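You operate a simulated robot arm through the tools that you are given. There is no shell and no other tool.

You run a simulated robot arm. Do the job below in one go: nothing can be reset, and whatever is moved stays where it is left.

Task
Cap the blue vial, press the cap home and rack the vial.
Fine: take the cap of the vial's own colour, use the cap press; slide back at LOAD.

Only the result counts: the job must be done as asked and must still hold three seconds after the hand-in. Knocking over, shifting, dropping, spilling or breaking anything else fails it. Lids that push on must go on centred and level and be pressed home; caps that screw on are set level and turned clockwise until they are tight.

Robot
A 6-joint arm with a two-finger parallel gripper, fixed in place. Base frame: the origin is at the foot of the arm, x ahead of it, y to its left, z up; the work surface is at about z = 720. Units: mm, degrees, N and s.
With the tool pointing down near the work surface it reaches from about 260 to 660 mm from the base axis. Its first joint turns from -66.0 to 66.0 degrees. Payload 2.9 kg.
The TCP is the grasp point between the finger pads, 30 mm short of the fingertips. In the tool frame z runs along the fingers and y along their closing line. The gripper opens to 110 mm. The fingers are 20 mm wide and 10 mm thick; the gripper's body (48 by 112 mm) begins 55 mm behind the TCP.
Orientation is that of the tool frame in the base frame, as a unit quaternion [w, x, y, z]. With the fingers straight down and closing along the base's y, the tool's x points along the base's -x, its y along +y and its z along -z.

Tools
- The arm moves only by the tool nudge_tool. Its argument "moves" is a list of rows, each an object of numbers (a shift or turn left out is 0, a gripper value left out holds the last): "tx", "ty", "tz": the shift along the tool's x, y, z in mm; "rx", "ry", "rz": the turn, a rotation vector about the tool's x, y, z in degrees; "fingers": the finger opening in mm, from 0 to 110. In form: [{"tx": .., "ty": .., "tz": .., "rx": .., "ry": .., "rz": .., "fingers": ..}, ...]. A call has 1 to 20 rows; each row shifts and turns the commanded pose from where the row before left it, along the tool's axes as they then stand. Rows are played at 5 a second. More than 50 mm and 8.6 degrees between two rows, or a gripper value outside its range, and nothing of the call is played. Where a pose cannot be reached the arm comes as near as it can. A force on the tool above 40 N (or 10 N above the force at the start of the call, whichever is more), or a blocked arm, ends the call early, and 0.2 s more pass. The fingers move at their own pace (about 108 mm/s each) and stop on an object; they squeeze with about 29 N. The grip force told is the motor's: it shows also when the fingers shut on nothing. Time passes only in rows, and 0.2 s behind the last, so rows that do not move let the fingers close. The reply holds the time, the measured pose of the TCP, the force on the tool along the base axes, the opening and the grip force, in the units named above and with some noise, with the torque about the TCP (base axes, N m) and any sound that the robot's microphone picked up.
- Cameras (640 x 400 px; columns grow to the right, rows downward): "scene" is fixed at [77.7, 428.6, 1395.3]; the picture's right is [-0.77, -0.64, 0.00], its down [-0.30, 0.36, -0.88] and it looks along [0.56, -0.68, -0.47] (base axes); focal length 326 px, centre (320, 200). "wrist" rides on the gripper at [72, 17, -103] in the tool frame; the picture's right is [-0.23, 0.97, 0.00], its down [-0.76, -0.18, -0.62] and it looks along [-0.61, -0.14, 0.78] (tool axes); focal length 222 px, centre (320, 200).
- get_image(camera): a new picture of that camera. No time passes.
- probe_pixels(camera, pixels): there is no depth. For up to 12 entries [column, row, z] of the newest picture of that camera ("zoom" is the newest enlarged one), the place [x, y] in the base frame at which the ray of that pixel passes the height z, good to about 3 mm. No time passes.
- zoom(camera, box): a new picture of the part [left, top, right, bottom] of that camera's present view, enlarged. No time passes.
- close_job(): hands the job in; it is judged then, once.

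Unless the task says otherwise, let go and move clear before handing in.

The tools are called after "Request:" by a JSON object that holds its "fn" and its "kwargs". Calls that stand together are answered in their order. nudge_tool: Moves the arm, as the interface text tells. Its arguments: {"type":"object","properties":{"moves":{"type":"array","items":{"type":"object","properties":{"tx":{"type":"number"},"ty":{"type":"number"},"tz":{"type":"number"},"rx":{"type":"number"},"ry":{"type":"number"},"rz":{"type":"number"},"fingers":{"type":"number"}}}}},"required":["moves"]} The other tools are called the same way: get_image (camera) takes a picture; probe_pixels (camera, pixels) gives the place at which the rays of pixels pass given heights; zoom (camera, box) takes an enlarged picture of a part of a camera's view; close_job () hands the job in.

At the start:

```text
time_s: 0.0
ee_pos: [526.3, -47.9, 1065.7]
tcp_rot: [0.0, 0.0, 1.0, 0.0]
force: [0.1, -0.3, 0.3]
wrist_torque: [0.04, -0.01, 0.01]
width: 110.0
grip_force: 0.0
```

scene: 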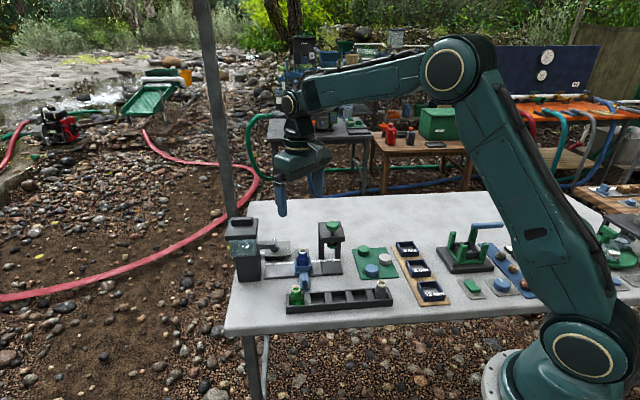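
wrist: 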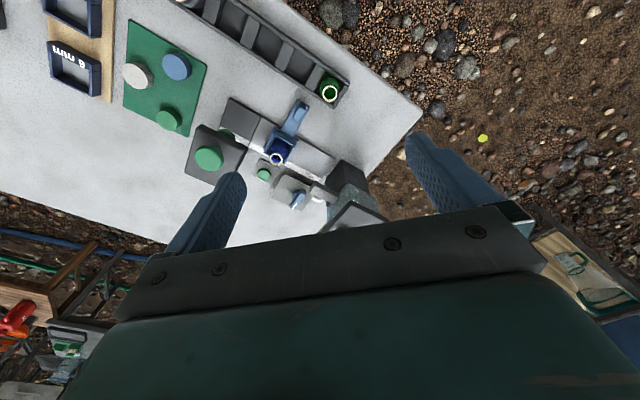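

The opening pictures show a rack with a green vial (scene ~296,295), a blue vial on a slide (~302,262), a press (~330,240) and caps on a green mat (~370,260). I'll zoom in for details before moving.

Request:
{"fn": "zoom", "kwargs": {"camera": "scene", "box": [220, 200, 400, 320]}}

Request:
{"fn": "zoom", "kwargs": {"camera": "wrist", "box": [100, 0, 420, 240]}}

Request:
{"fn": "zoom", "kwargs": {"camera": "scene", "box": [380, 200, 640, 320]}}

```text
3.33 times, centred on (310, 260) of scene
```

zoom: 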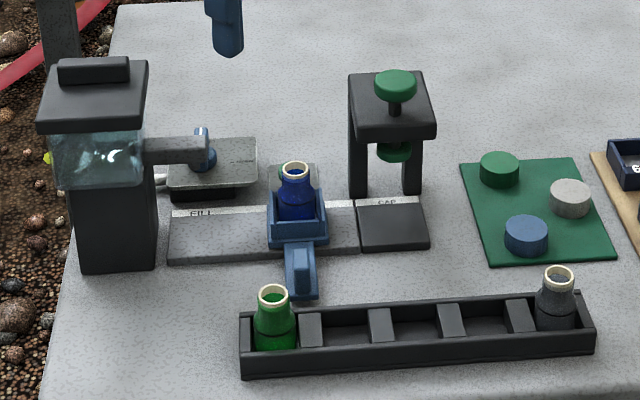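

```text
1.67 times, centred on (260, 120) of wrist
```

zoom: 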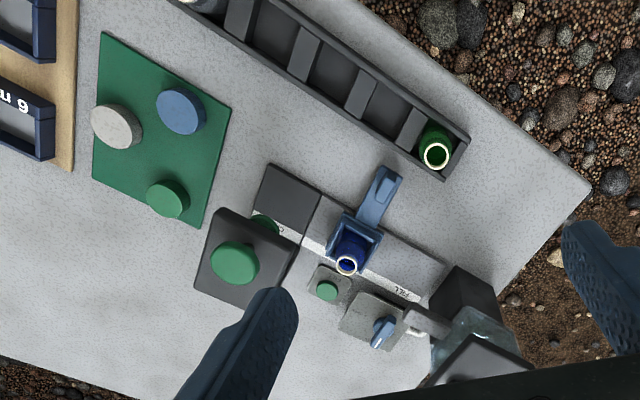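

```text
2.46 times, centred on (510, 260) of scene
```

zoom: 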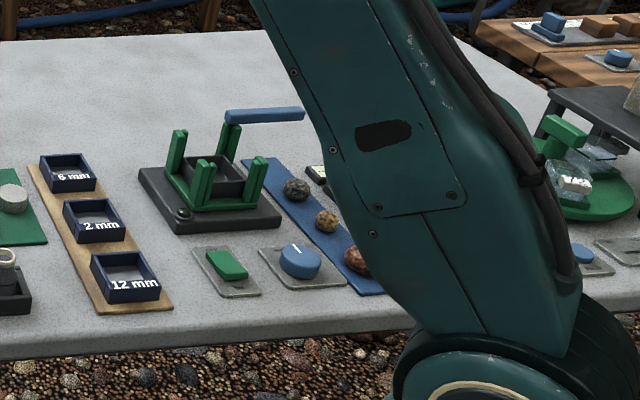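

The zoom shows the blue vial in a blue carriage with a handle (between FILL and CAP plates), a hand press with a green knob over CAP, three caps on a green mat and a rack with green and grey vials at its ends. I'll probe the pixels from both cameras to triangulate heights.

Request:
{"fn": "probe_pixels", "kwargs": {"camera": "scene", "pixels": [[303.1, 250.4, 780], [303.1, 250.4, 820], [371.8, 268.4, 720], [371.8, 268.4, 740], [364, 248, 740], [385.3, 257, 740], [332.5, 224, 820], [332.5, 224, 860], [295.9, 287.6, 780], [381.4, 281.6, 780], [295.9, 287.6, 760], [381.4, 281.6, 760]]}}

Request:
{"fn": "probe_pixels", "kwargs": {"camera": "wrist", "pixels": [[275.6, 158.4, 780], [275.6, 158.4, 820], [176.6, 64.8, 720], [176.6, 64.8, 740], [168.8, 118.8, 740], [137.6, 73.2, 740], [208, 158, 820], [208, 158, 860], [329, 92.4, 780], [329, 92.4, 760]]}}

```text
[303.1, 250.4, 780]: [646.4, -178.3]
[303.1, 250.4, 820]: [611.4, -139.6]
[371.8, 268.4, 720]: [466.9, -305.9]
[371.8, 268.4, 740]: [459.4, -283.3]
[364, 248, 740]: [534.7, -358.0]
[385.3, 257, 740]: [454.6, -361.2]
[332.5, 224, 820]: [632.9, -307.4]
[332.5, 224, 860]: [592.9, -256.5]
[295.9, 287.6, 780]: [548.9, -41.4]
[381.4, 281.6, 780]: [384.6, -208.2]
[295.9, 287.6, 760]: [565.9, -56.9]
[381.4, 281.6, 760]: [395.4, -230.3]
```

```text
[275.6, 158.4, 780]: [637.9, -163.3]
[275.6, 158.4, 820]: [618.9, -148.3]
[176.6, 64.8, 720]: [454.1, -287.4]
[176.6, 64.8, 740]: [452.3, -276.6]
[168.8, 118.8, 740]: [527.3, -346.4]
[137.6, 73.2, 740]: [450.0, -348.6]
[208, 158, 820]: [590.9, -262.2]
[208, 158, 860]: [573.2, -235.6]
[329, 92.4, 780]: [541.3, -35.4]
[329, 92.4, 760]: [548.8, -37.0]
```

Triangulating: blue vial mouth at about (627,-155,803), blue cap top near (454,-272,~748), press knob near (558,-212,895). I'll move the hand back and lower for a closer wrist view, well above everything.

Request:
{"fn": "nudge_tool", "kwargs": {"moves": [{"tx": 16, "ty": -16, "tz": 14, "fingers": 110}, {"tx": 16, "ty": -16, "tz": 14}, {"tx": 16, "ty": -16, "tz": 14}, {"tx": 16, "ty": -16, "tz": 14}, {"tx": 14, "ty": -16, "tz": 15}, {"tx": 13, "ty": -15, "tz": 15}, {}]}}

Request:
{"fn": "get_image", "kwargs": {"camera": "wrist"}}

Request:
{"fn": "zoom", "kwargs": {"camera": "wrist", "box": [200, 0, 520, 200]}}

```text
time_s: 1.6
ee_pos: [437.0, -142.5, 981.3]
tcp_rot: [0.0, 0.001, 1.0, 0.0]
force: [-0.4, -0.4, -0.1]
wrist_torque: [0.0, 0.01, 0.0]
width: 109.9
grip_force: 0.0
```

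```text
taken
```

wrist: 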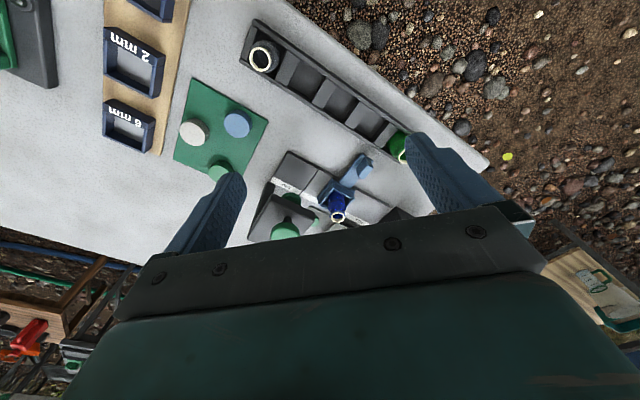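

```text
2.00 times, centred on (360, 100) of wrist
```

zoom: 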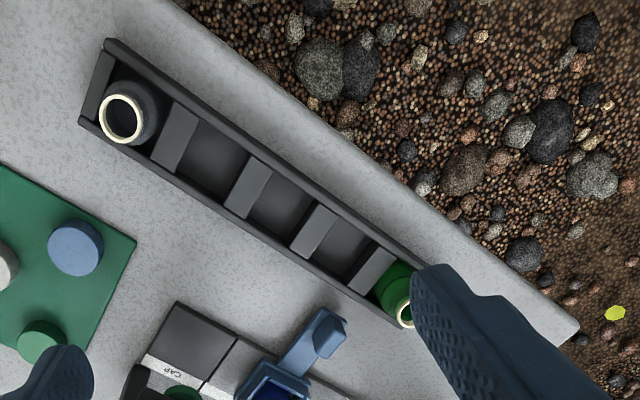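

The wrist view is clipped by the gripper for the press area; the rack shows three empty middle compartments (wrist zoom ~ (215,160), (285,205), (350,250)). I'll rise, move over and yaw about 40° so the camera looks along the slide track.

Request:
{"fn": "nudge_tool", "kwargs": {"moves": [{"tx": -20.5, "ty": -8, "tz": -10}, {"tx": -20.5, "ty": -8, "tz": -10}, {"tx": -20.5, "ty": -8, "tz": -10}, {"tx": -20.5, "ty": -8, "tz": -10}, {"tx": -20.5, "ty": -8, "tz": -10}, {"tx": -20.5, "ty": -8, "tz": -9}, {"rz": -8}, {"rz": -8}, {"rz": -8}, {"rz": -8}, {"rz": -8}, {}]}}

Request:
{"fn": "get_image", "kwargs": {"camera": "wrist"}}

Request:
{"fn": "zoom", "kwargs": {"camera": "wrist", "box": [200, 20, 440, 170]}}

```text
time_s: 4.2
ee_pos: [558.5, -190.9, 1038.8]
tcp_rot: [-0.001, -0.343, 0.939, 0.0]
force: [-0.5, -0.1, 0.5]
wrist_torque: [0.03, 0.04, 0.03]
width: 109.9
grip_force: 0.0
```

```text
taken
```

wrist: 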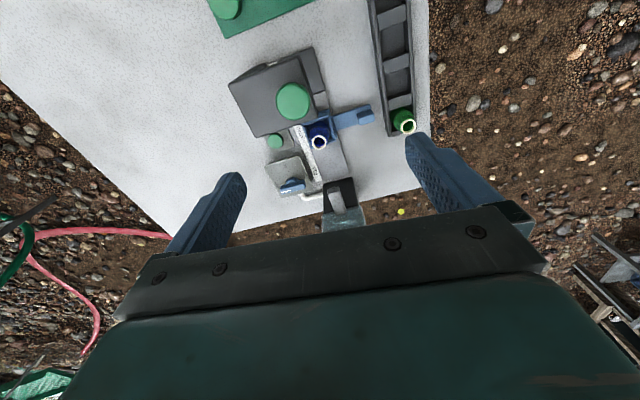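

```text
2.67 times, centred on (320, 95) of wrist
```

zoom: 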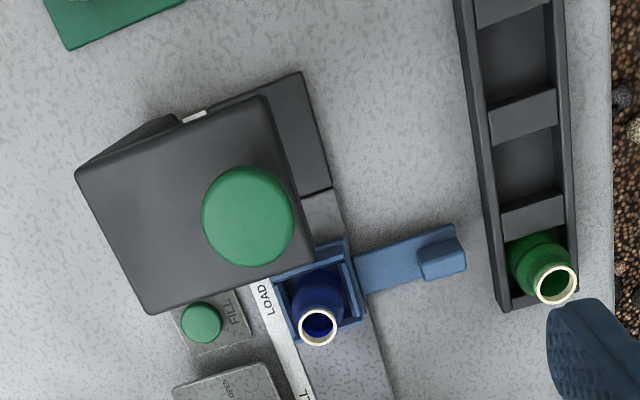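

The label "LOAD" is next to the carriage (zoom ~265,298), so the slide is at LOAD now, with the press over CAP. I'll probe track edges, rack edges, knob and vial mouth to fix directions.

Request:
{"fn": "probe_pixels", "kwargs": {"camera": "zoom", "pixels": [[302, 72, 725], [333, 190, 725], [392, 400, 725], [302, 398, 725], [255, 278, 725], [318, 327, 803], [318, 327, 780], [248, 217, 895], [248, 217, 870], [556, 285, 790], [500, 311, 745], [456, 0, 745]]}}

Request:
{"fn": "zoom", "kwargs": {"camera": "scene", "box": [270, 230, 350, 280]}}

```text
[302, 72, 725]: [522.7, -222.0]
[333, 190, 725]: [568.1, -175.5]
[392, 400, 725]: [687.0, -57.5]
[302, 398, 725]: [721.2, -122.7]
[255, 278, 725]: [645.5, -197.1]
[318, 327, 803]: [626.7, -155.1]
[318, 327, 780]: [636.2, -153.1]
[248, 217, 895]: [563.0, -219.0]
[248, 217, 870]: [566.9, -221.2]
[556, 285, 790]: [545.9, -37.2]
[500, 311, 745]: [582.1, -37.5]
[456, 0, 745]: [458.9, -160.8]
```

```text
8.00 times, centred on (310, 255) of scene
```

zoom: 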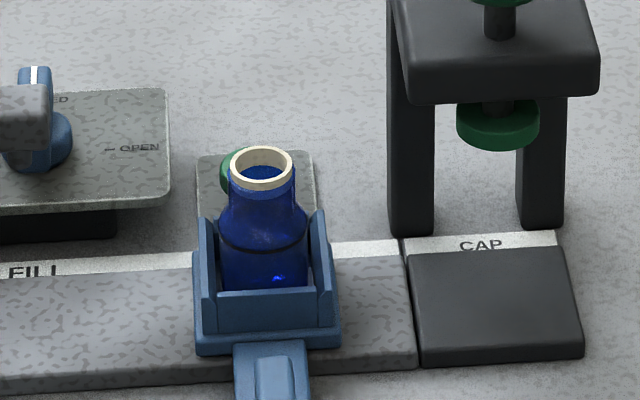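

Track and rack both run at 45° (u = (0.707,0.707)); vial mouth at ≈(626.5,-155.5,803), press knob at ≈(563,-219,890), exactly 90 mm along the track. I'll zoom on the carriage and the caps for finer geometry.

Request:
{"fn": "zoom", "kwargs": {"camera": "wrist", "box": [280, 80, 400, 155]}}

Request:
{"fn": "zoom", "kwargs": {"camera": "scene", "box": [345, 235, 409, 275]}}

Request:
{"fn": "zoom", "kwargs": {"camera": "scene", "box": [280, 265, 408, 325]}}

Request:
{"fn": "zoom", "kwargs": {"camera": "scene", "box": [220, 205, 300, 285]}}

```text
5.33 times, centred on (340, 118) of wrist
```

zoom: 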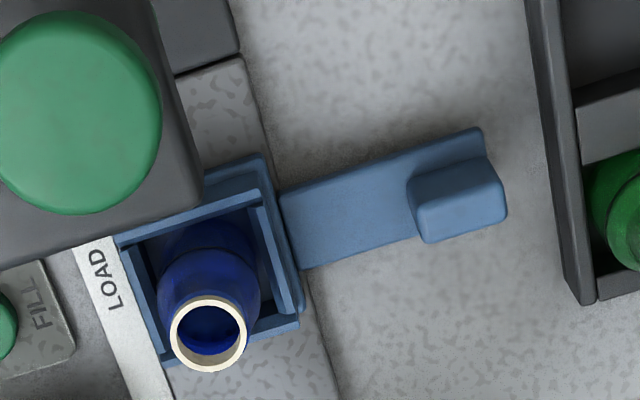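

```text
10.00 times, centred on (377, 255) of scene
```

zoom: 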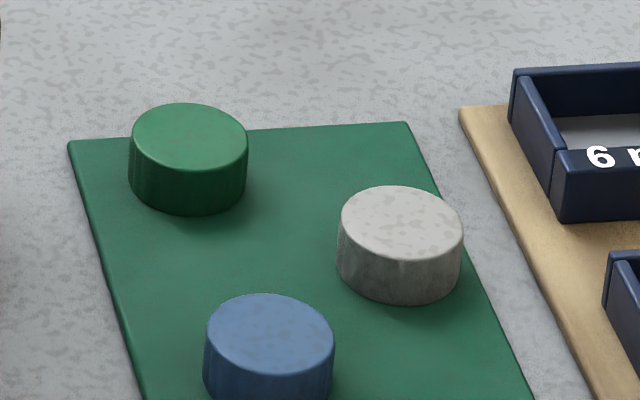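

```text
5.00 times, centred on (344, 295) of scene
```

zoom: 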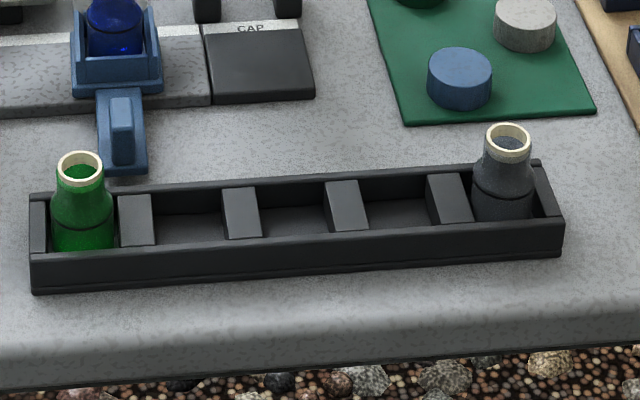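

```text
5.00 times, centred on (260, 245) of scene
```

zoom: 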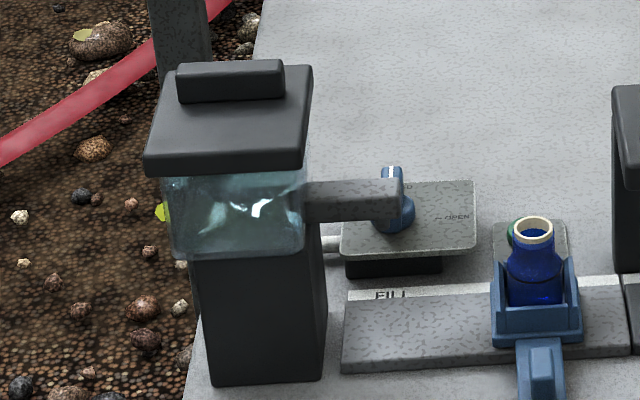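

Both zooms show the carriage as a low open box around the vial (wrist zoom corners ~(120,243), (263,190), (300,325)). I'll probe its corners, the handle block, the rack corners and the caps at candidate heights.

Request:
{"fn": "probe_pixels", "kwargs": {"camera": "scene", "pixels": [[311.9, 266.6, 740], [311.9, 266.6, 760], [296, 267, 740], [296, 267, 760], [304, 280, 740], [304, 280, 760], [286.4, 317.5, 735], [455.6, 309.2, 735]]}}

Request:
{"fn": "probe_pixels", "kwargs": {"camera": "wrist", "pixels": [[329.3, 115.6, 740], [329.3, 115.6, 760], [302.2, 125.5, 740], [302.2, 125.5, 760], [336.3, 141, 740], [336.3, 141, 760], [311, 148.5, 760], [365.5, 116, 740], [365.5, 116, 760], [359, 113, 750], [372, 115, 750]]}}

```text
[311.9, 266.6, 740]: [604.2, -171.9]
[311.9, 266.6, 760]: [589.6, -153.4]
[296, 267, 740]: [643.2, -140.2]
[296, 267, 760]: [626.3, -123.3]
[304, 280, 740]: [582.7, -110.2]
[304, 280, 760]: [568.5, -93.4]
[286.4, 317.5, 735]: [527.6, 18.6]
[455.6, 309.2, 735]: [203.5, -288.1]
```

```text
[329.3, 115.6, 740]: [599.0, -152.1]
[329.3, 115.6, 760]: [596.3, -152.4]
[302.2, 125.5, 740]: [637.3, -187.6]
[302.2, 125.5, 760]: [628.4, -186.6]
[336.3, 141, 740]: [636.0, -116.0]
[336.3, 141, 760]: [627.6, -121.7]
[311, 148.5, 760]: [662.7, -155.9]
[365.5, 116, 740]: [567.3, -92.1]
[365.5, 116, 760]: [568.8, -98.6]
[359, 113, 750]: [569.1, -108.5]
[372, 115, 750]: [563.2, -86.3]
```

Carriage walls top out near z=760 with a centre of about (628,-154), handle block near (569,-97,756), rack slots pitch ≈58 mm along u at v≈-411. Caps look about 39 mm wide by 19 tall, so I'll go above the blue cap with 45° yaw and look closely.

Request:
{"fn": "nudge_tool", "kwargs": {"moves": [{"rz": -4.9}, {"tx": 26.2, "ty": 3.3}, {"tx": 26.2, "ty": 3.3}, {"tx": 26.2, "ty": 3.3}, {"tx": 26.2, "ty": 3.3}, {"tx": 26.4, "ty": 3.4}, {"tz": 28}, {"tz": 28}, {"tz": 28}, {"tz": 28}, {"tz": 28}, {}]}}

Request:
{"fn": "get_image", "kwargs": {"camera": "wrist"}}

Request:
{"fn": "get_image", "kwargs": {"camera": "scene"}}

```text
time_s: 6.8
ee_pos: [456.1, -271.6, 897.5]
tcp_rot: [0.0, -0.382, 0.924, 0.0]
force: [-0.8, 0.4, 0.6]
wrist_torque: [-0.05, 0.02, -0.01]
width: 109.9
grip_force: 0.0
```

```text
taken
```

wrist: 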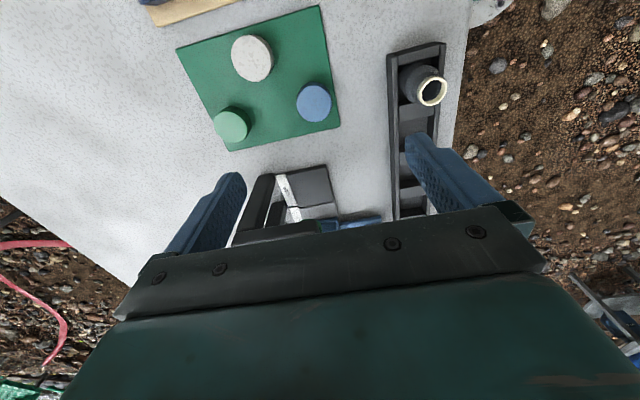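

```text
taken
```

scene: 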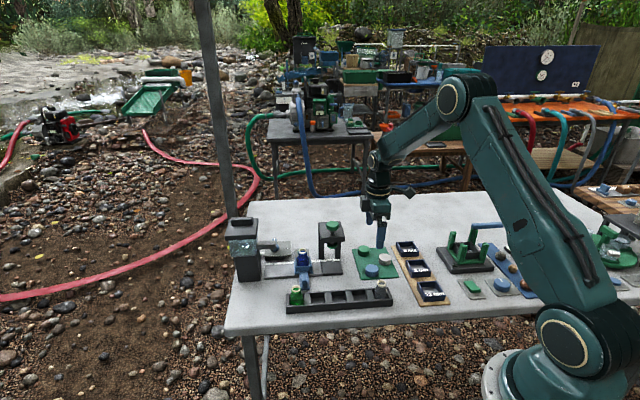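

The blue cap shows at wrist (314,103), clear of the fingers. I'll zoom and probe it for its exact centre.

Request:
{"fn": "zoom", "kwargs": {"camera": "wrist", "box": [190, 40, 350, 140]}}

Request:
{"fn": "zoom", "kwargs": {"camera": "scene", "box": [345, 250, 409, 290]}}

Request:
{"fn": "probe_pixels", "kwargs": {"camera": "wrist", "pixels": [[314, 103, 740], [314, 103, 745], [297, 104, 740], [331.5, 102, 740], [313, 86, 740], [315, 122, 740]]}}

```text
4.00 times, centred on (270, 90) of wrist
```

zoom: 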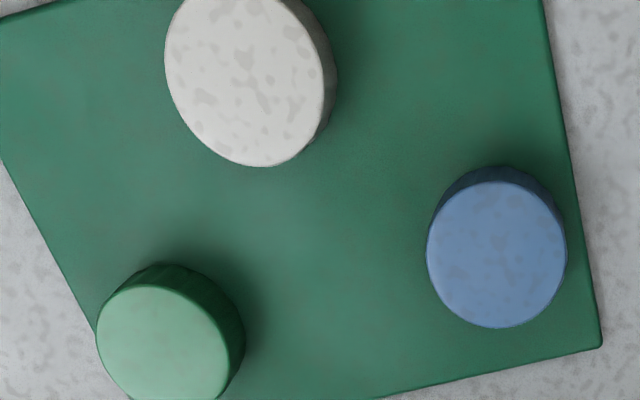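

```text
10.00 times, centred on (377, 270) of scene
```

zoom: 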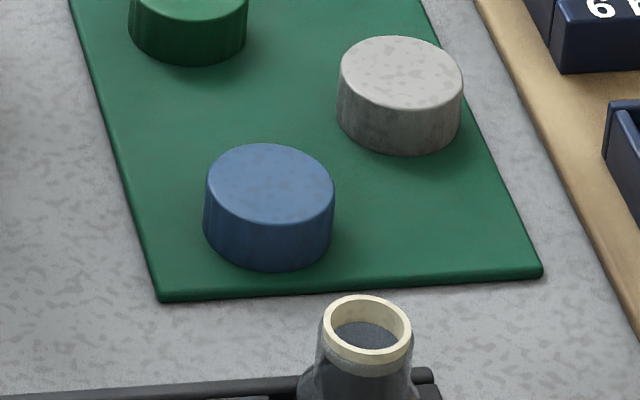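

```text
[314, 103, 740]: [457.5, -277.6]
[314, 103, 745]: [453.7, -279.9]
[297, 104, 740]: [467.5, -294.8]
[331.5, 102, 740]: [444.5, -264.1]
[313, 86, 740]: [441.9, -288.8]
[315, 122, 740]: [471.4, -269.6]
```

Blue cap's centre works out at ≈(456.5,-278), top z≈743 (wrist zoom (497,254), scene (372,268.5)). I'll shift a few mm, narrow the fingers to 70 and go down to z≈800 to check the alignment.

Request:
{"fn": "nudge_tool", "kwargs": {"moves": [{"tx": 3.9, "ty": -5.2, "fingers": 70}, {"tz": 25}, {"tz": 25}, {"tz": 25}, {"tz": 22.5}, {}]}}

Request:
{"fn": "get_image", "kwargs": {"camera": "wrist"}}

Request:
{"fn": "zoom", "kwargs": {"camera": "scene", "box": [330, 220, 426, 280]}}

```text
time_s: 8.2
ee_pos: [455.9, -277.8, 802.3]
tcp_rot: [0.0, -0.382, 0.924, 0.0]
force: [0.1, -0.8, 0.2]
wrist_torque: [-0.02, -0.01, -0.02]
width: 70.1
grip_force: 0.1
```

```text
taken
```

wrist: 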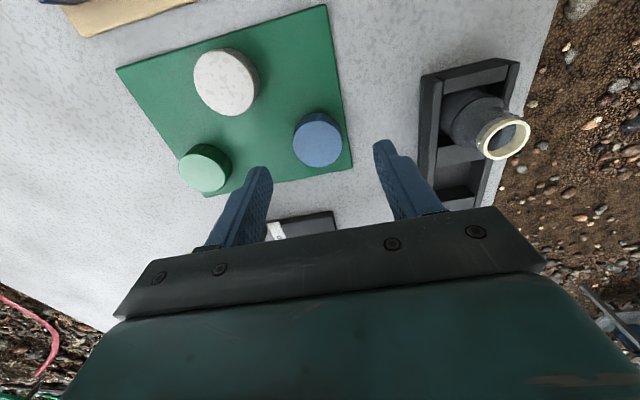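

```text
6.67 times, centred on (378, 250) of scene
```

zoom: 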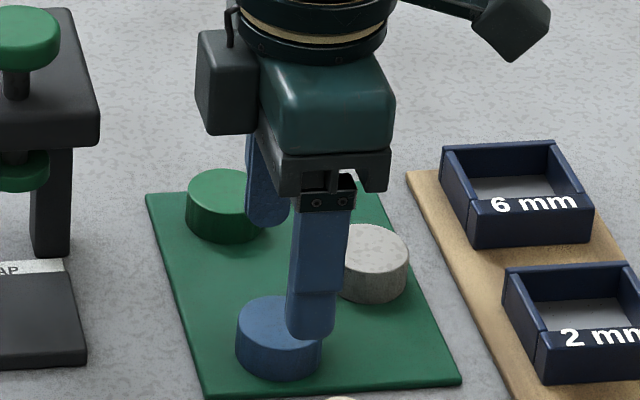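

The cap is at wrist ≈(318,139) between the fingers, maybe a few mm toward tool +x. I'll zoom to measure before descending.

Request:
{"fn": "zoom", "kwargs": {"camera": "wrist", "box": [256, 90, 384, 170]}}

Request:
{"fn": "probe_pixels", "kwargs": {"camera": "wrist", "pixels": [[318, 139, 743], [318, 140, 743], [319, 139, 743], [320, 145, 743], [320, 190, 802]]}}

```text
5.00 times, centred on (320, 130) of wrist
```

zoom: 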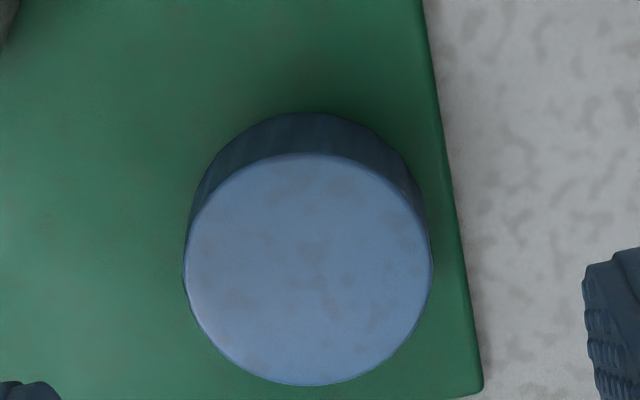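

```text
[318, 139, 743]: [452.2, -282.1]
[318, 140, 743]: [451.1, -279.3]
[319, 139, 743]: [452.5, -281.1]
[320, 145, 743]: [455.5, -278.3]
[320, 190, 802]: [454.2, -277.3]
```

Zoom gives the cap's centre at full-frame (317.6,143.8) against the TCP axis at (320,144.6), so only ~2 mm off sideways. I'll correct, go down to TCP z≈758 and close on the cap.

Request:
{"fn": "nudge_tool", "kwargs": {"moves": [{"tx": 0.7, "ty": -1.9, "tz": 10}, {"tz": 12}, {"tz": 11}, {"tz": 10}, {}]}}

Request:
{"fn": "zoom", "kwargs": {"camera": "wrist", "box": [240, 100, 400, 220]}}

Request:
{"fn": "zoom", "kwargs": {"camera": "scene", "box": [345, 245, 409, 285]}}

```text
time_s: 9.4
ee_pos: [454.9, -281.1, 757.7]
tcp_rot: [0.0, -0.382, 0.924, 0.0]
force: [0.1, -0.5, 0.4]
wrist_torque: [-0.01, 0.01, -0.02]
width: 69.9
grip_force: 0.1
```

```text
3.33 times, centred on (320, 160) of wrist
```

zoom: 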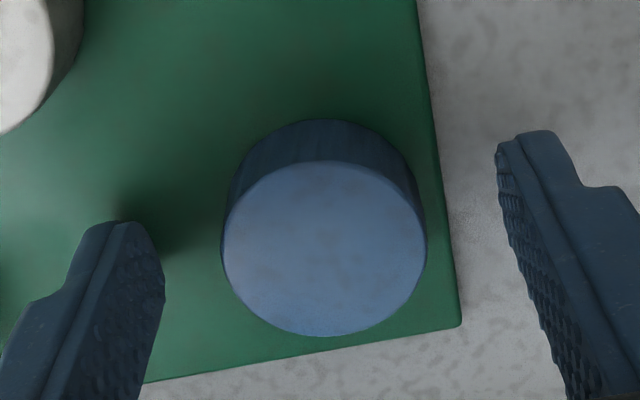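

```text
10.00 times, centred on (377, 265) of scene
```

zoom: 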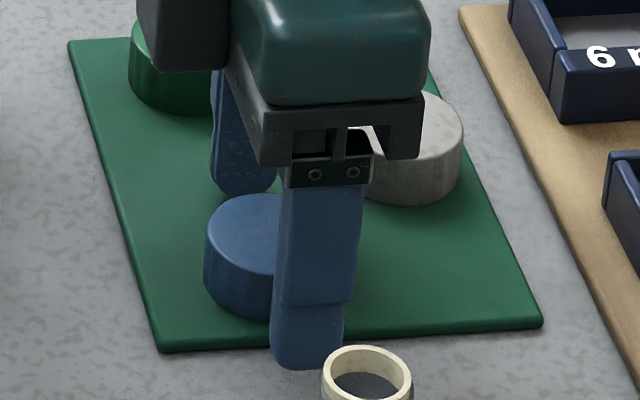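

The cap top is centred on the TCP axis (zoom (324,249) → full (321,175), as predicted), fingertips about at cap mid/base height. I'll close the fingers.

Request:
{"fn": "nudge_tool", "kwargs": {"moves": [{"fingers": 30}, {}, {}, {}]}}

Request:
{"fn": "zoom", "kwargs": {"camera": "wrist", "box": [240, 100, 400, 220]}}

```text
time_s: 10.4
ee_pos: [455.9, -280.1, 758.8]
tcp_rot: [0.0, -0.382, 0.924, 0.0]
force: [0.8, -0.8, -0.2]
wrist_torque: [0.0, 0.0, 0.01]
width: 35.8
grip_force: 29.1
```

```text
3.33 times, centred on (320, 160) of wrist
```

zoom: 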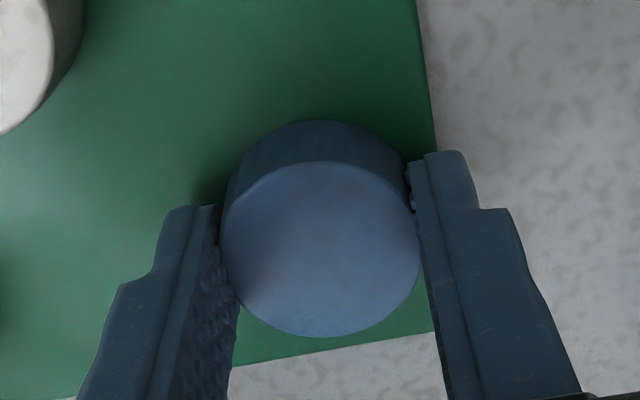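

The gripper stopped at 35.8 mm with 29 N on the cap, and the cap is centred between the pads. I'll lift straight up and check the grip.

Request:
{"fn": "nudge_tool", "kwargs": {"moves": [{"tz": -10}, {"tz": -20}, {"tz": -30}, {"tz": -30}, {"tz": -30}, {"tz": -12}, {}]}}

Request:
{"fn": "zoom", "kwargs": {"camera": "wrist", "box": [240, 100, 400, 220]}}

Request:
{"fn": "zoom", "kwargs": {"camera": "scene", "box": [320, 200, 416, 260]}}

```text
time_s: 12.0
ee_pos: [457.3, -280.1, 891.6]
tcp_rot: [0.0, -0.382, 0.924, 0.0]
force: [-0.4, -0.9, -0.6]
wrist_torque: [-0.01, -0.03, 0.01]
width: 36.1
grip_force: 29.3
```

```text
3.33 times, centred on (320, 160) of wrist
```

zoom: 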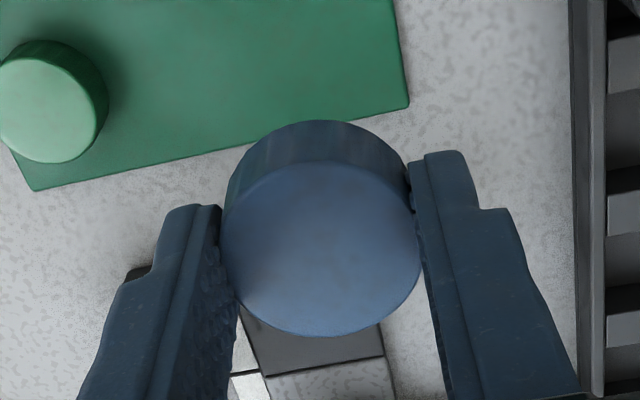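

```text
6.67 times, centred on (368, 230) of scene
```

zoom: 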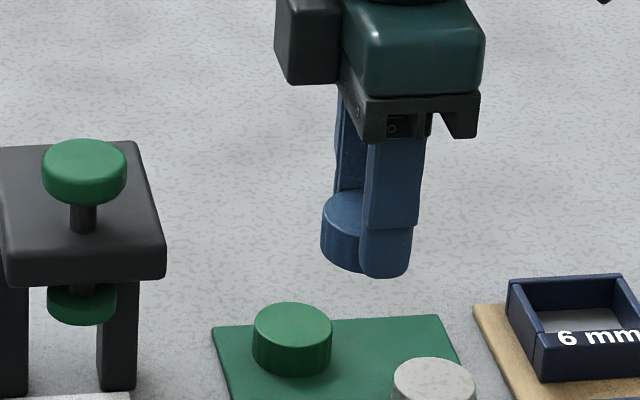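

The cap is held firmly (36 mm, 29 N) and level, with the TCP at z≈891. The press knob (z≈890) lies on the route, so I'll rise to 960 first and then traverse to above the vial.

Request:
{"fn": "nudge_tool", "kwargs": {"moves": [{"tz": -23}, {"tz": -23}, {"tz": -24}, {"tx": -29.87, "ty": -4.66}, {"tx": -29.87, "ty": -4.66}, {"tx": -29.87, "ty": -4.66}, {"tx": -29.87, "ty": -4.66}, {"tx": -29.87, "ty": -4.66}, {"tx": -29.87, "ty": -4.66}, {"tx": -29.87, "ty": -4.64}, {}, {}]}}

Request:
{"fn": "get_image", "kwargs": {"camera": "wrist"}}

Request:
{"fn": "zoom", "kwargs": {"camera": "wrist", "box": [240, 60, 400, 180]}}

Request:
{"fn": "zoom", "kwargs": {"camera": "scene", "box": [255, 190, 351, 280]}}

```text
time_s: 14.6
ee_pos: [629.6, -154.7, 959.3]
tcp_rot: [-0.001, -0.382, 0.924, 0.0]
force: [-0.5, -0.4, 0.3]
wrist_torque: [0.02, -0.03, 0.01]
width: 36.2
grip_force: 29.4
```

```text
taken
```

wrist: 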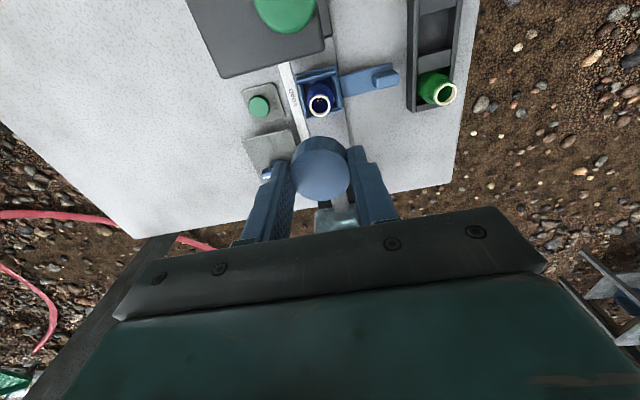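

```text
3.33 times, centred on (320, 120) of wrist
```

zoom: 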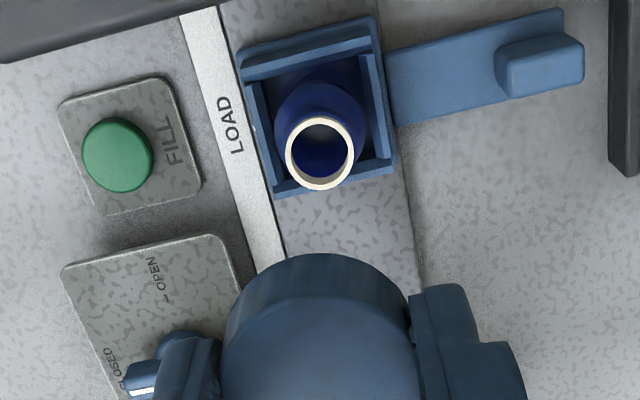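

```text
4.44 times, centred on (303, 235) of scene
```

zoom: 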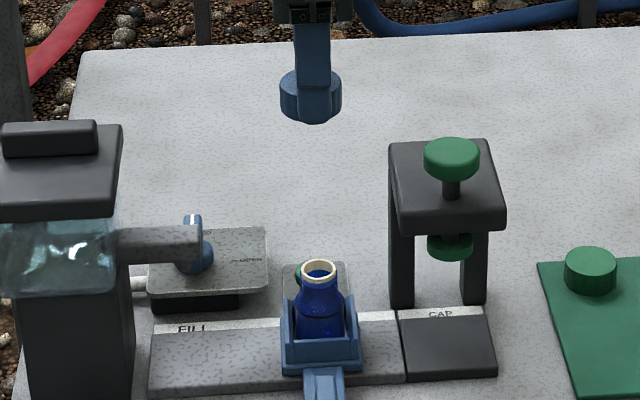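

Wrist zoom puts the vial mouth at (320,153.5) → full (320,106) versus the predicted TCP axis (320,107.9), and the scene columns agree that the cap is ~1.8 mm too far along +u. I'll correct tx by +1.9 and descend to TCP 860, just above the mouth.

Request:
{"fn": "nudge_tool", "kwargs": {"moves": [{"tx": 1.9}, {"tz": 20}, {"tz": 20}, {"tz": 20}, {"tz": 20}, {"tz": 20}, {}, {}]}}

Request:
{"fn": "zoom", "kwargs": {"camera": "wrist", "box": [240, 90, 400, 190]}}

Request:
{"fn": "zoom", "kwargs": {"camera": "scene", "box": [271, 220, 335, 260]}}

```text
time_s: 16.4
ee_pos: [626.7, -157.6, 860.7]
tcp_rot: [0.001, -0.381, 0.924, 0.0]
force: [-0.4, -0.2, -0.5]
wrist_torque: [-0.01, -0.01, 0.0]
width: 36.1
grip_force: 28.9
```

```text
4.00 times, centred on (320, 140) of wrist
```

zoom: 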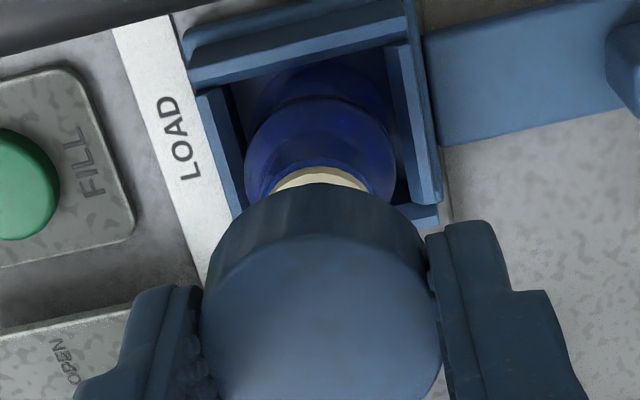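

```text
10.00 times, centred on (303, 240) of scene
```

zoom: 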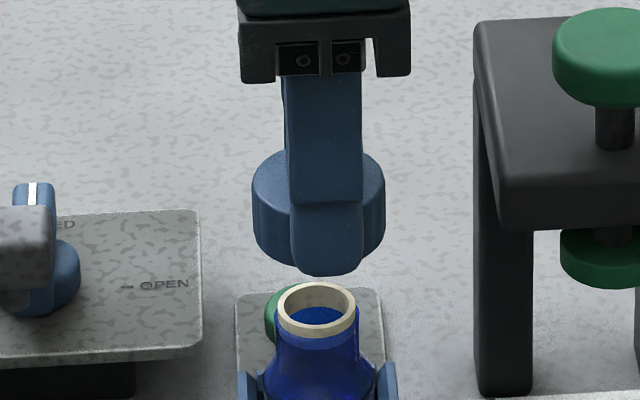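

Cap and mouth nearly line up in the scene zoom (cap 251–385 → 318, mouth 277–356 → 316.5), with a hint of ~1 mm offset. I'll zoom further to measure more precisely before touching.

Request:
{"fn": "zoom", "kwargs": {"camera": "scene", "box": [287, 232, 319, 256]}}

Request:
{"fn": "zoom", "kwargs": {"camera": "wrist", "box": [280, 110, 360, 170]}}

```text
16.00 times, centred on (303, 244) of scene
```

zoom: 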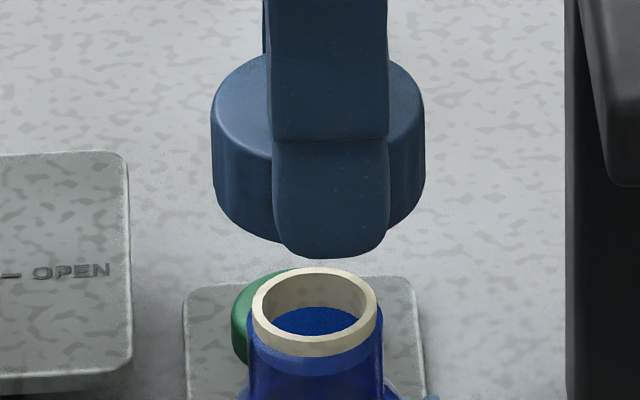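

```text
6.67 times, centred on (320, 140) of wrist
```

zoom: 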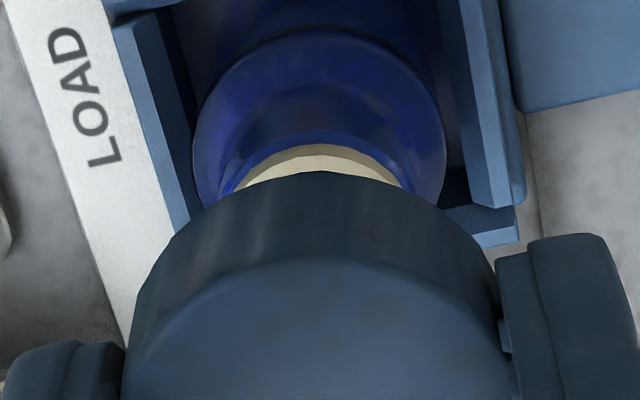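

The scene zoom suggests the cap is ~1.5 mm too far toward -u, while the wrist view suggests it is aligned. I'll take tighter scene zooms to settle it before lowering.

Request:
{"fn": "zoom", "kwargs": {"camera": "scene", "box": [295, 234, 311, 244]}}

Request:
{"fn": "zoom", "kwargs": {"camera": "scene", "box": [295, 244, 311, 254]}}

Request:
{"fn": "nudge_tool", "kwargs": {"moves": [{}]}}

Request:
{"fn": "nudge_tool", "kwargs": {"moves": [{}]}}

```text
16.00 times, centred on (303, 239) of scene
```

zoom: 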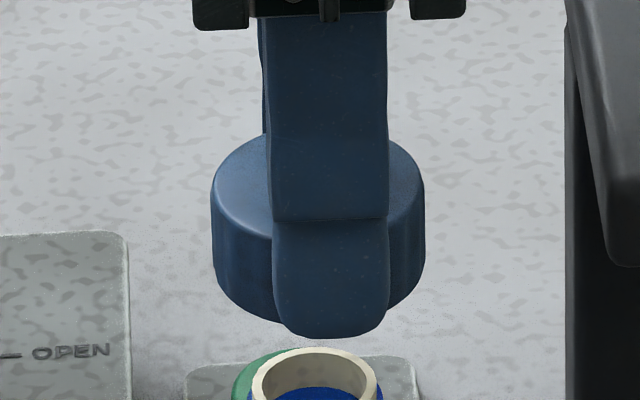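

```text
16.00 times, centred on (303, 249) of scene
```

zoom: 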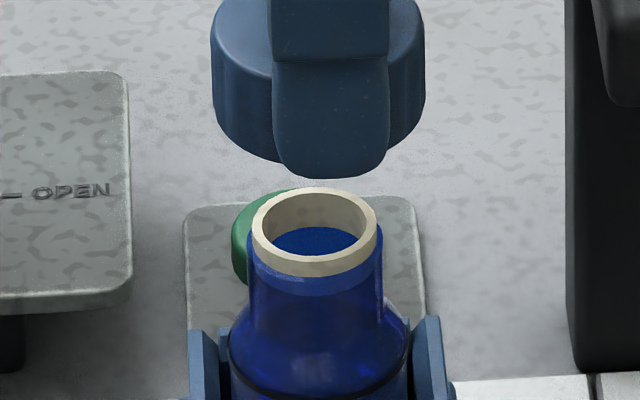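

```text
time_s: 16.8
ee_pos: [625.4, -156.7, 860.3]
tcp_rot: [0.0, -0.382, 0.924, 0.0]
force: [-0.1, -0.7, 0.0]
wrist_torque: [0.01, 0.01, -0.04]
width: 36.3
grip_force: 28.5
```

```text
time_s: 17.2
ee_pos: [626.3, -157.5, 860.0]
tcp_rot: [0.001, -0.382, 0.924, 0.0]
force: [0.0, -0.3, -0.8]
wrist_torque: [-0.02, -0.01, 0.04]
width: 36.1
grip_force: 29.2
```

At 16x the cap centre is col 318, while the vial axis projected up would be ~311, so the cap is ~1.3 mm too far toward -u; averaged pose readings agree (u 331.5 vs 333). I'll correct by tx -1.2 and lower to just above contact.

Request:
{"fn": "nudge_tool", "kwargs": {"moves": [{"tx": -1.2}, {"tz": 6}, {"tz": 6}, {"tz": 6}, {}, {}]}}

Request:
{"fn": "zoom", "kwargs": {"camera": "scene", "box": [295, 242, 311, 252]}}

Request:
{"fn": "zoom", "kwargs": {"camera": "wrist", "box": [280, 110, 360, 170]}}

```text
time_s: 18.6
ee_pos: [626.5, -155.2, 840.6]
tcp_rot: [0.0, -0.381, 0.924, -0.001]
force: [-0.7, 0.4, 0.0]
wrist_torque: [0.0, 0.02, -0.01]
width: 35.9
grip_force: 28.3
```

```text
16.00 times, centred on (303, 247) of scene
```

zoom: 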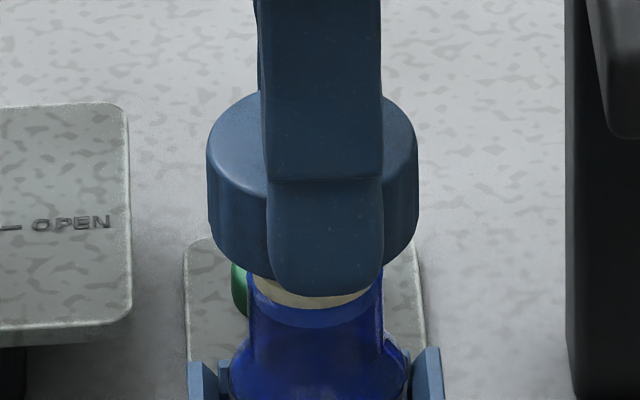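

```text
6.67 times, centred on (320, 140) of wrist
```

zoom: 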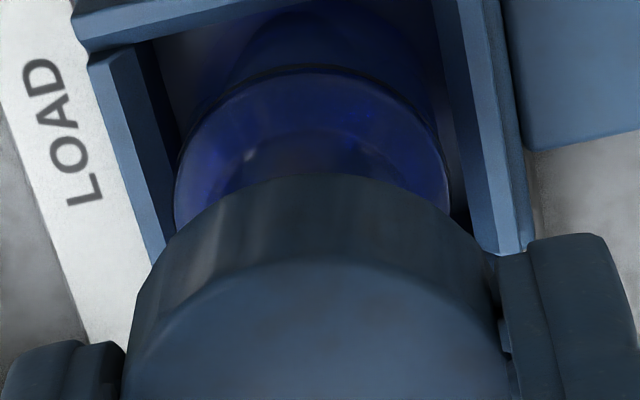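

Now the cap centre (312.5) matches the vial axis prediction (313) in the scene, and the wrist shows only ~0.5 mm sideways offset. I'll trim ty and lower in small steps watching the force.

Request:
{"fn": "nudge_tool", "kwargs": {"moves": [{"ty": -0.4, "tz": 1.5}, {"tz": 1.5}, {"tz": 1.5}, {"tz": 1.5}, {}]}}

Request:
{"fn": "nudge_tool", "kwargs": {"moves": [{"tz": 1.0}, {"tz": 1.0}, {"tz": 1.0}, {}]}}

```text
time_s: 19.8
ee_pos: [626.9, -155.8, 836.5]
tcp_rot: [0.0, -0.382, 0.924, 0.0]
force: [0.5, -0.4, -0.2]
wrist_torque: [0.02, 0.01, 0.0]
width: 35.8
grip_force: 29.5
```

```text
time_s: 20.8
ee_pos: [627.9, -155.2, 832.4]
tcp_rot: [-0.001, -0.382, 0.924, 0.0]
force: [-0.1, 0.1, -0.9]
wrist_torque: [-0.01, -0.01, 0.0]
width: 36.2
grip_force: 29.3
```

No contact force yet at TCP z≈833. I'll continue down in 1 mm steps.

Request:
{"fn": "nudge_tool", "kwargs": {"moves": [{"tz": 1.0}, {"tz": 1.0}, {"tz": 1.0}, {}]}}

Request:
{"fn": "zoom", "kwargs": {"camera": "scene", "box": [295, 244, 311, 254]}}

Request:
{"fn": "zoom", "kwargs": {"camera": "wrist", "box": [270, 100, 366, 160]}}

```text
time_s: 21.8
ee_pos: [627.2, -155.2, 830.7]
tcp_rot: [0.0, -0.382, 0.924, 0.0]
force: [-0.8, 0.1, -0.6]
wrist_torque: [0.02, -0.02, 0.0]
width: 36.0
grip_force: 29.2
```

```text
16.00 times, centred on (303, 249) of scene
```

zoom: 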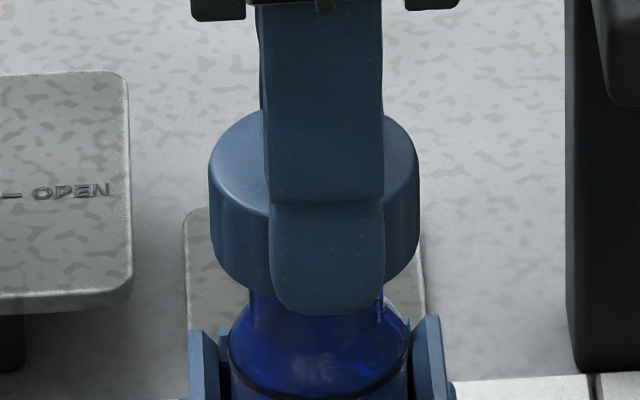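

```text
6.67 times, centred on (318, 130) of wrist
```

zoom: 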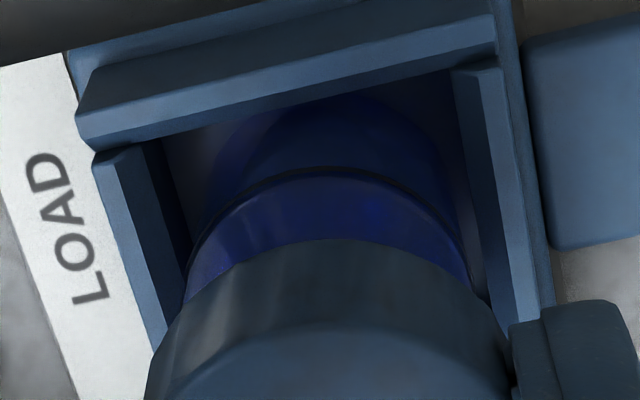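

Cap skirt now overlaps the mouth with no contact force (TCP z≈830). Continuing down by 1 mm steps.

Request:
{"fn": "nudge_tool", "kwargs": {"moves": [{"tz": 1.0}, {"tz": 1.0}, {}]}}

Request:
{"fn": "nudge_tool", "kwargs": {"moves": [{"tz": 1.0}, {"tz": 1.0}, {}]}}

```text
time_s: 22.6
ee_pos: [626.9, -156.5, 828.1]
tcp_rot: [-0.001, -0.382, 0.924, 0.0]
force: [-0.2, -0.5, 0.9]
wrist_torque: [-0.02, 0.0, 0.03]
width: 35.8
grip_force: 28.4
```

```text
time_s: 23.4
ee_pos: [627.6, -156.9, 826.2]
tcp_rot: [0.0, -0.382, 0.924, 0.001]
force: [-0.3, -0.2, -0.3]
wrist_torque: [0.01, 0.0, 0.02]
width: 36.1
grip_force: 29.1
```

Still no force at z≈826. I'll keep lowering in single steps.

Request:
{"fn": "nudge_tool", "kwargs": {"moves": [{"tz": 1.0}, {}]}}

Request:
{"fn": "nudge_tool", "kwargs": {"moves": [{"tz": 1.0}, {}]}}

Request:
{"fn": "nudge_tool", "kwargs": {"moves": [{"tz": 1.0}, {}]}}

Request:
{"fn": "zoom", "kwargs": {"camera": "scene", "box": [295, 244, 311, 254]}}

```text
time_s: 24.0
ee_pos: [627.8, -156.1, 824.1]
tcp_rot: [0.0, -0.383, 0.924, 0.0]
force: [-0.5, 0.0, 0.4]
wrist_torque: [0.01, -0.03, -0.01]
width: 36.0
grip_force: 28.8
```

```text
time_s: 24.6
ee_pos: [627.7, -156.7, 825.0]
tcp_rot: [0.001, -0.383, 0.924, -0.001]
force: [0.2, -0.2, 0.2]
wrist_torque: [0.0, 0.0, -0.01]
width: 35.9
grip_force: 28.8
```

```text
time_s: 25.2
ee_pos: [626.7, -156.6, 823.4]
tcp_rot: [0.0, -0.382, 0.924, 0.0]
force: [-0.6, -0.1, 0.6]
wrist_torque: [0.0, 0.02, 0.0]
width: 36.2
grip_force: 29.0
```

```text
16.00 times, centred on (303, 249) of scene
```

zoom: 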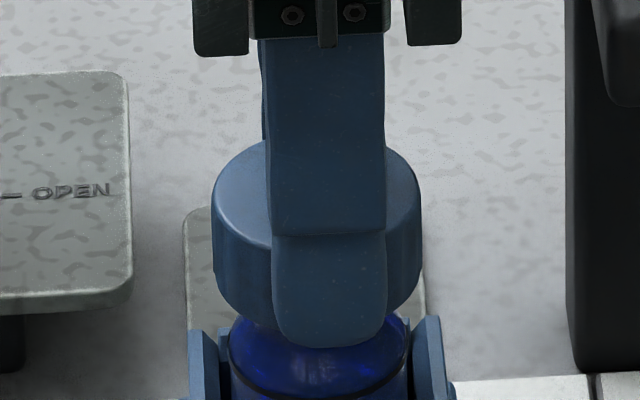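

The cap skirt is down near the shoulder and still no reaction at z≈823. Continuing 1 mm at a time.

Request:
{"fn": "nudge_tool", "kwargs": {"moves": [{"tz": 1.0}, {}]}}

Request:
{"fn": "nudge_tool", "kwargs": {"moves": [{"tz": 1.0}, {}]}}

```text
time_s: 25.8
ee_pos: [628.1, -157.3, 822.6]
tcp_rot: [0.0, -0.382, 0.924, 0.0]
force: [-0.9, -0.1, -0.1]
wrist_torque: [0.06, 0.01, -0.01]
width: 36.2
grip_force: 29.1
```

```text
time_s: 26.4
ee_pos: [626.7, -156.3, 820.4]
tcp_rot: [0.0, -0.381, 0.924, 0.0]
force: [-0.4, -0.6, 0.6]
wrist_torque: [-0.02, -0.01, 0.01]
width: 35.9
grip_force: 28.8
```

Request:
{"fn": "nudge_tool", "kwargs": {"moves": [{"tz": 1.0}, {}]}}

Request:
{"fn": "nudge_tool", "kwargs": {"moves": [{"tz": 1.0}, {}]}}

Request:
{"fn": "zoom", "kwargs": {"camera": "scene", "box": [295, 246, 311, 256]}}

Request:
{"fn": "zoom", "kwargs": {"camera": "wrist", "box": [270, 100, 366, 160]}}

```text
time_s: 27.0
ee_pos: [626.6, -155.4, 820.8]
tcp_rot: [0.0, -0.381, 0.924, 0.0]
force: [-0.8, 0.1, 0.2]
wrist_torque: [0.01, -0.02, 0.01]
width: 36.2
grip_force: 29.1
```

```text
time_s: 27.6
ee_pos: [627.6, -157.2, 819.6]
tcp_rot: [0.0, -0.382, 0.924, 0.0]
force: [0.3, -0.9, 0.5]
wrist_torque: [0.01, -0.01, 0.0]
width: 35.9
grip_force: 29.4
```

```text
16.00 times, centred on (303, 251) of scene
```

zoom: 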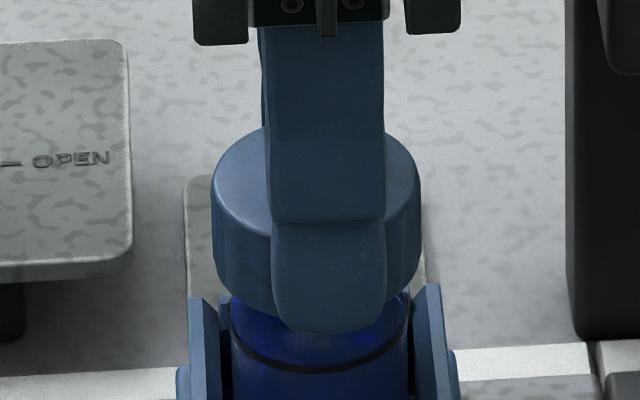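

```text
6.67 times, centred on (318, 130) of wrist
```

zoom: 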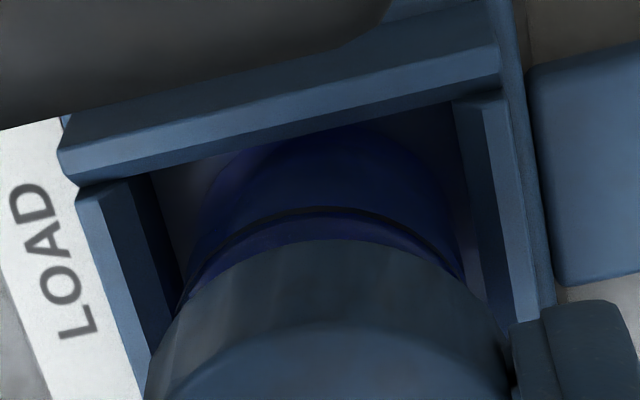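

No contact yet at z≈819; cap rim is around the shoulder and still centred in both views. I'll keep stepping down.

Request:
{"fn": "nudge_tool", "kwargs": {"moves": [{"tz": 1.0}, {}]}}

Request:
{"fn": "nudge_tool", "kwargs": {"moves": [{"tz": 1.0}, {}]}}

```text
time_s: 28.2
ee_pos: [628.0, -156.2, 818.2]
tcp_rot: [0.001, -0.382, 0.924, 0.0]
force: [-0.7, -0.6, 0.7]
wrist_torque: [-0.01, 0.0, 0.0]
width: 35.8
grip_force: 28.8
```

```text
time_s: 28.8
ee_pos: [627.7, -156.4, 817.1]
tcp_rot: [0.0, -0.382, 0.924, 0.0]
force: [0.3, 0.9, 0.4]
wrist_torque: [0.05, 0.02, -0.06]
width: 35.9
grip_force: 28.3
```

Request:
{"fn": "nudge_tool", "kwargs": {"moves": [{"tz": 1.0}, {}]}}

Request:
{"fn": "zoom", "kwargs": {"camera": "scene", "box": [295, 246, 311, 256]}}

Request:
{"fn": "zoom", "kwargs": {"camera": "wrist", "box": [240, 100, 400, 220]}}

```text
time_s: 29.4
ee_pos: [627.6, -155.6, 815.6]
tcp_rot: [0.0, -0.382, 0.924, 0.0]
force: [-0.9, -0.1, 0.7]
wrist_torque: [0.0, -0.03, 0.01]
width: 35.8
grip_force: 28.6
```

```text
16.00 times, centred on (303, 251) of scene
```

zoom: 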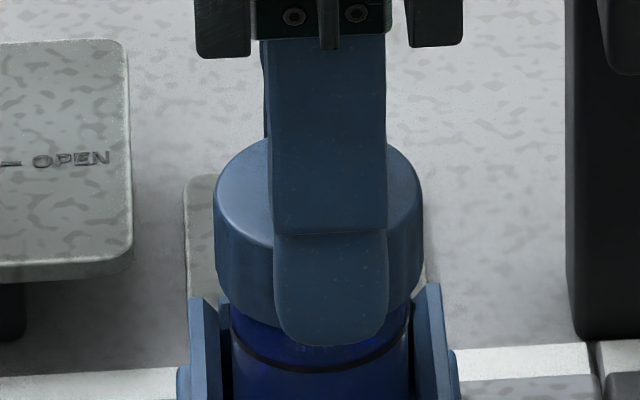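

```text
3.33 times, centred on (320, 160) of wrist
```

zoom: 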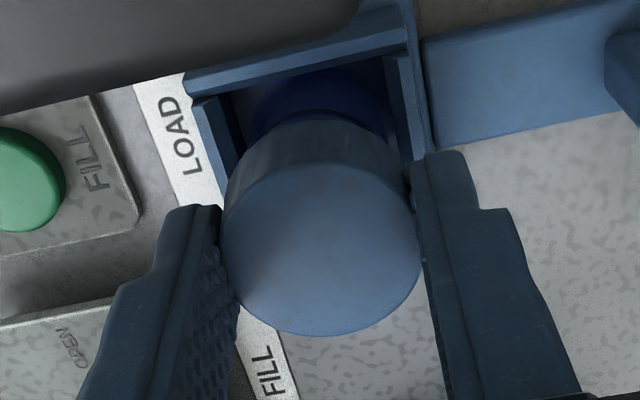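

The cap is nearly fully over the neck, still free (force within ±1 N). I'll keep stepping 1 mm until I feel the seat.

Request:
{"fn": "nudge_tool", "kwargs": {"moves": [{"tz": 1.0}, {}]}}

Request:
{"fn": "nudge_tool", "kwargs": {"moves": [{"tz": 1.0}, {}]}}

```text
time_s: 30.0
ee_pos: [627.4, -155.9, 814.6]
tcp_rot: [0.0, -0.382, 0.924, -0.001]
force: [-0.3, 0.1, 0.8]
wrist_torque: [0.01, 0.01, 0.0]
width: 36.1
grip_force: 29.2
```

```text
time_s: 30.6
ee_pos: [627.1, -157.1, 813.6]
tcp_rot: [0.001, -0.382, 0.924, 0.0]
force: [0.2, 0.5, 3.1]
wrist_torque: [0.03, 0.02, 0.02]
width: 35.9
grip_force: 29.3
```

First contact: Fz rose to 3.1 N at z≈813.6. I'll press 0.7 mm more to confirm it seats evenly, checking torque.

Request:
{"fn": "nudge_tool", "kwargs": {"moves": [{"tz": 0.7}, {}]}}

Request:
{"fn": "zoom", "kwargs": {"camera": "scene", "box": [295, 246, 311, 256]}}

Request:
{"fn": "zoom", "kwargs": {"camera": "wrist", "box": [240, 100, 400, 220]}}

```text
time_s: 31.2
ee_pos: [628.0, -155.5, 813.4]
tcp_rot: [0.001, -0.382, 0.924, -0.001]
force: [0.3, -0.3, 8.0]
wrist_torque: [0.07, 0.03, 0.0]
width: 35.9
grip_force: 28.9
heard: snap
```

```text
16.00 times, centred on (303, 251) of scene
```

zoom: 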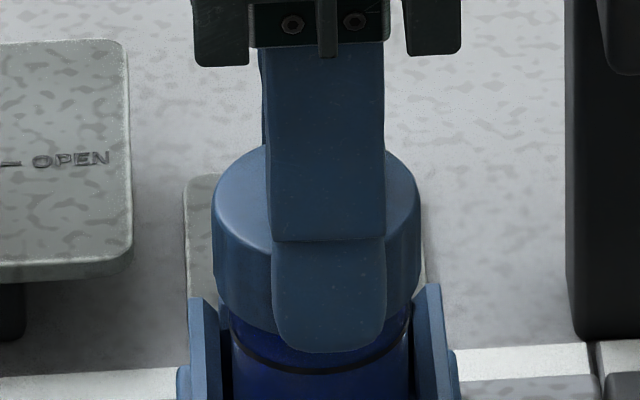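

```text
3.33 times, centred on (320, 160) of wrist
```

zoom: 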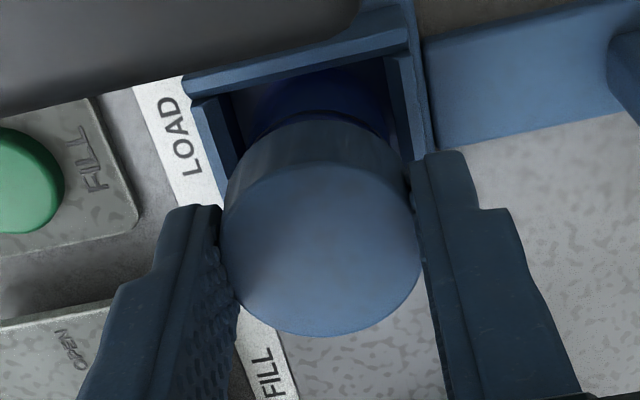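

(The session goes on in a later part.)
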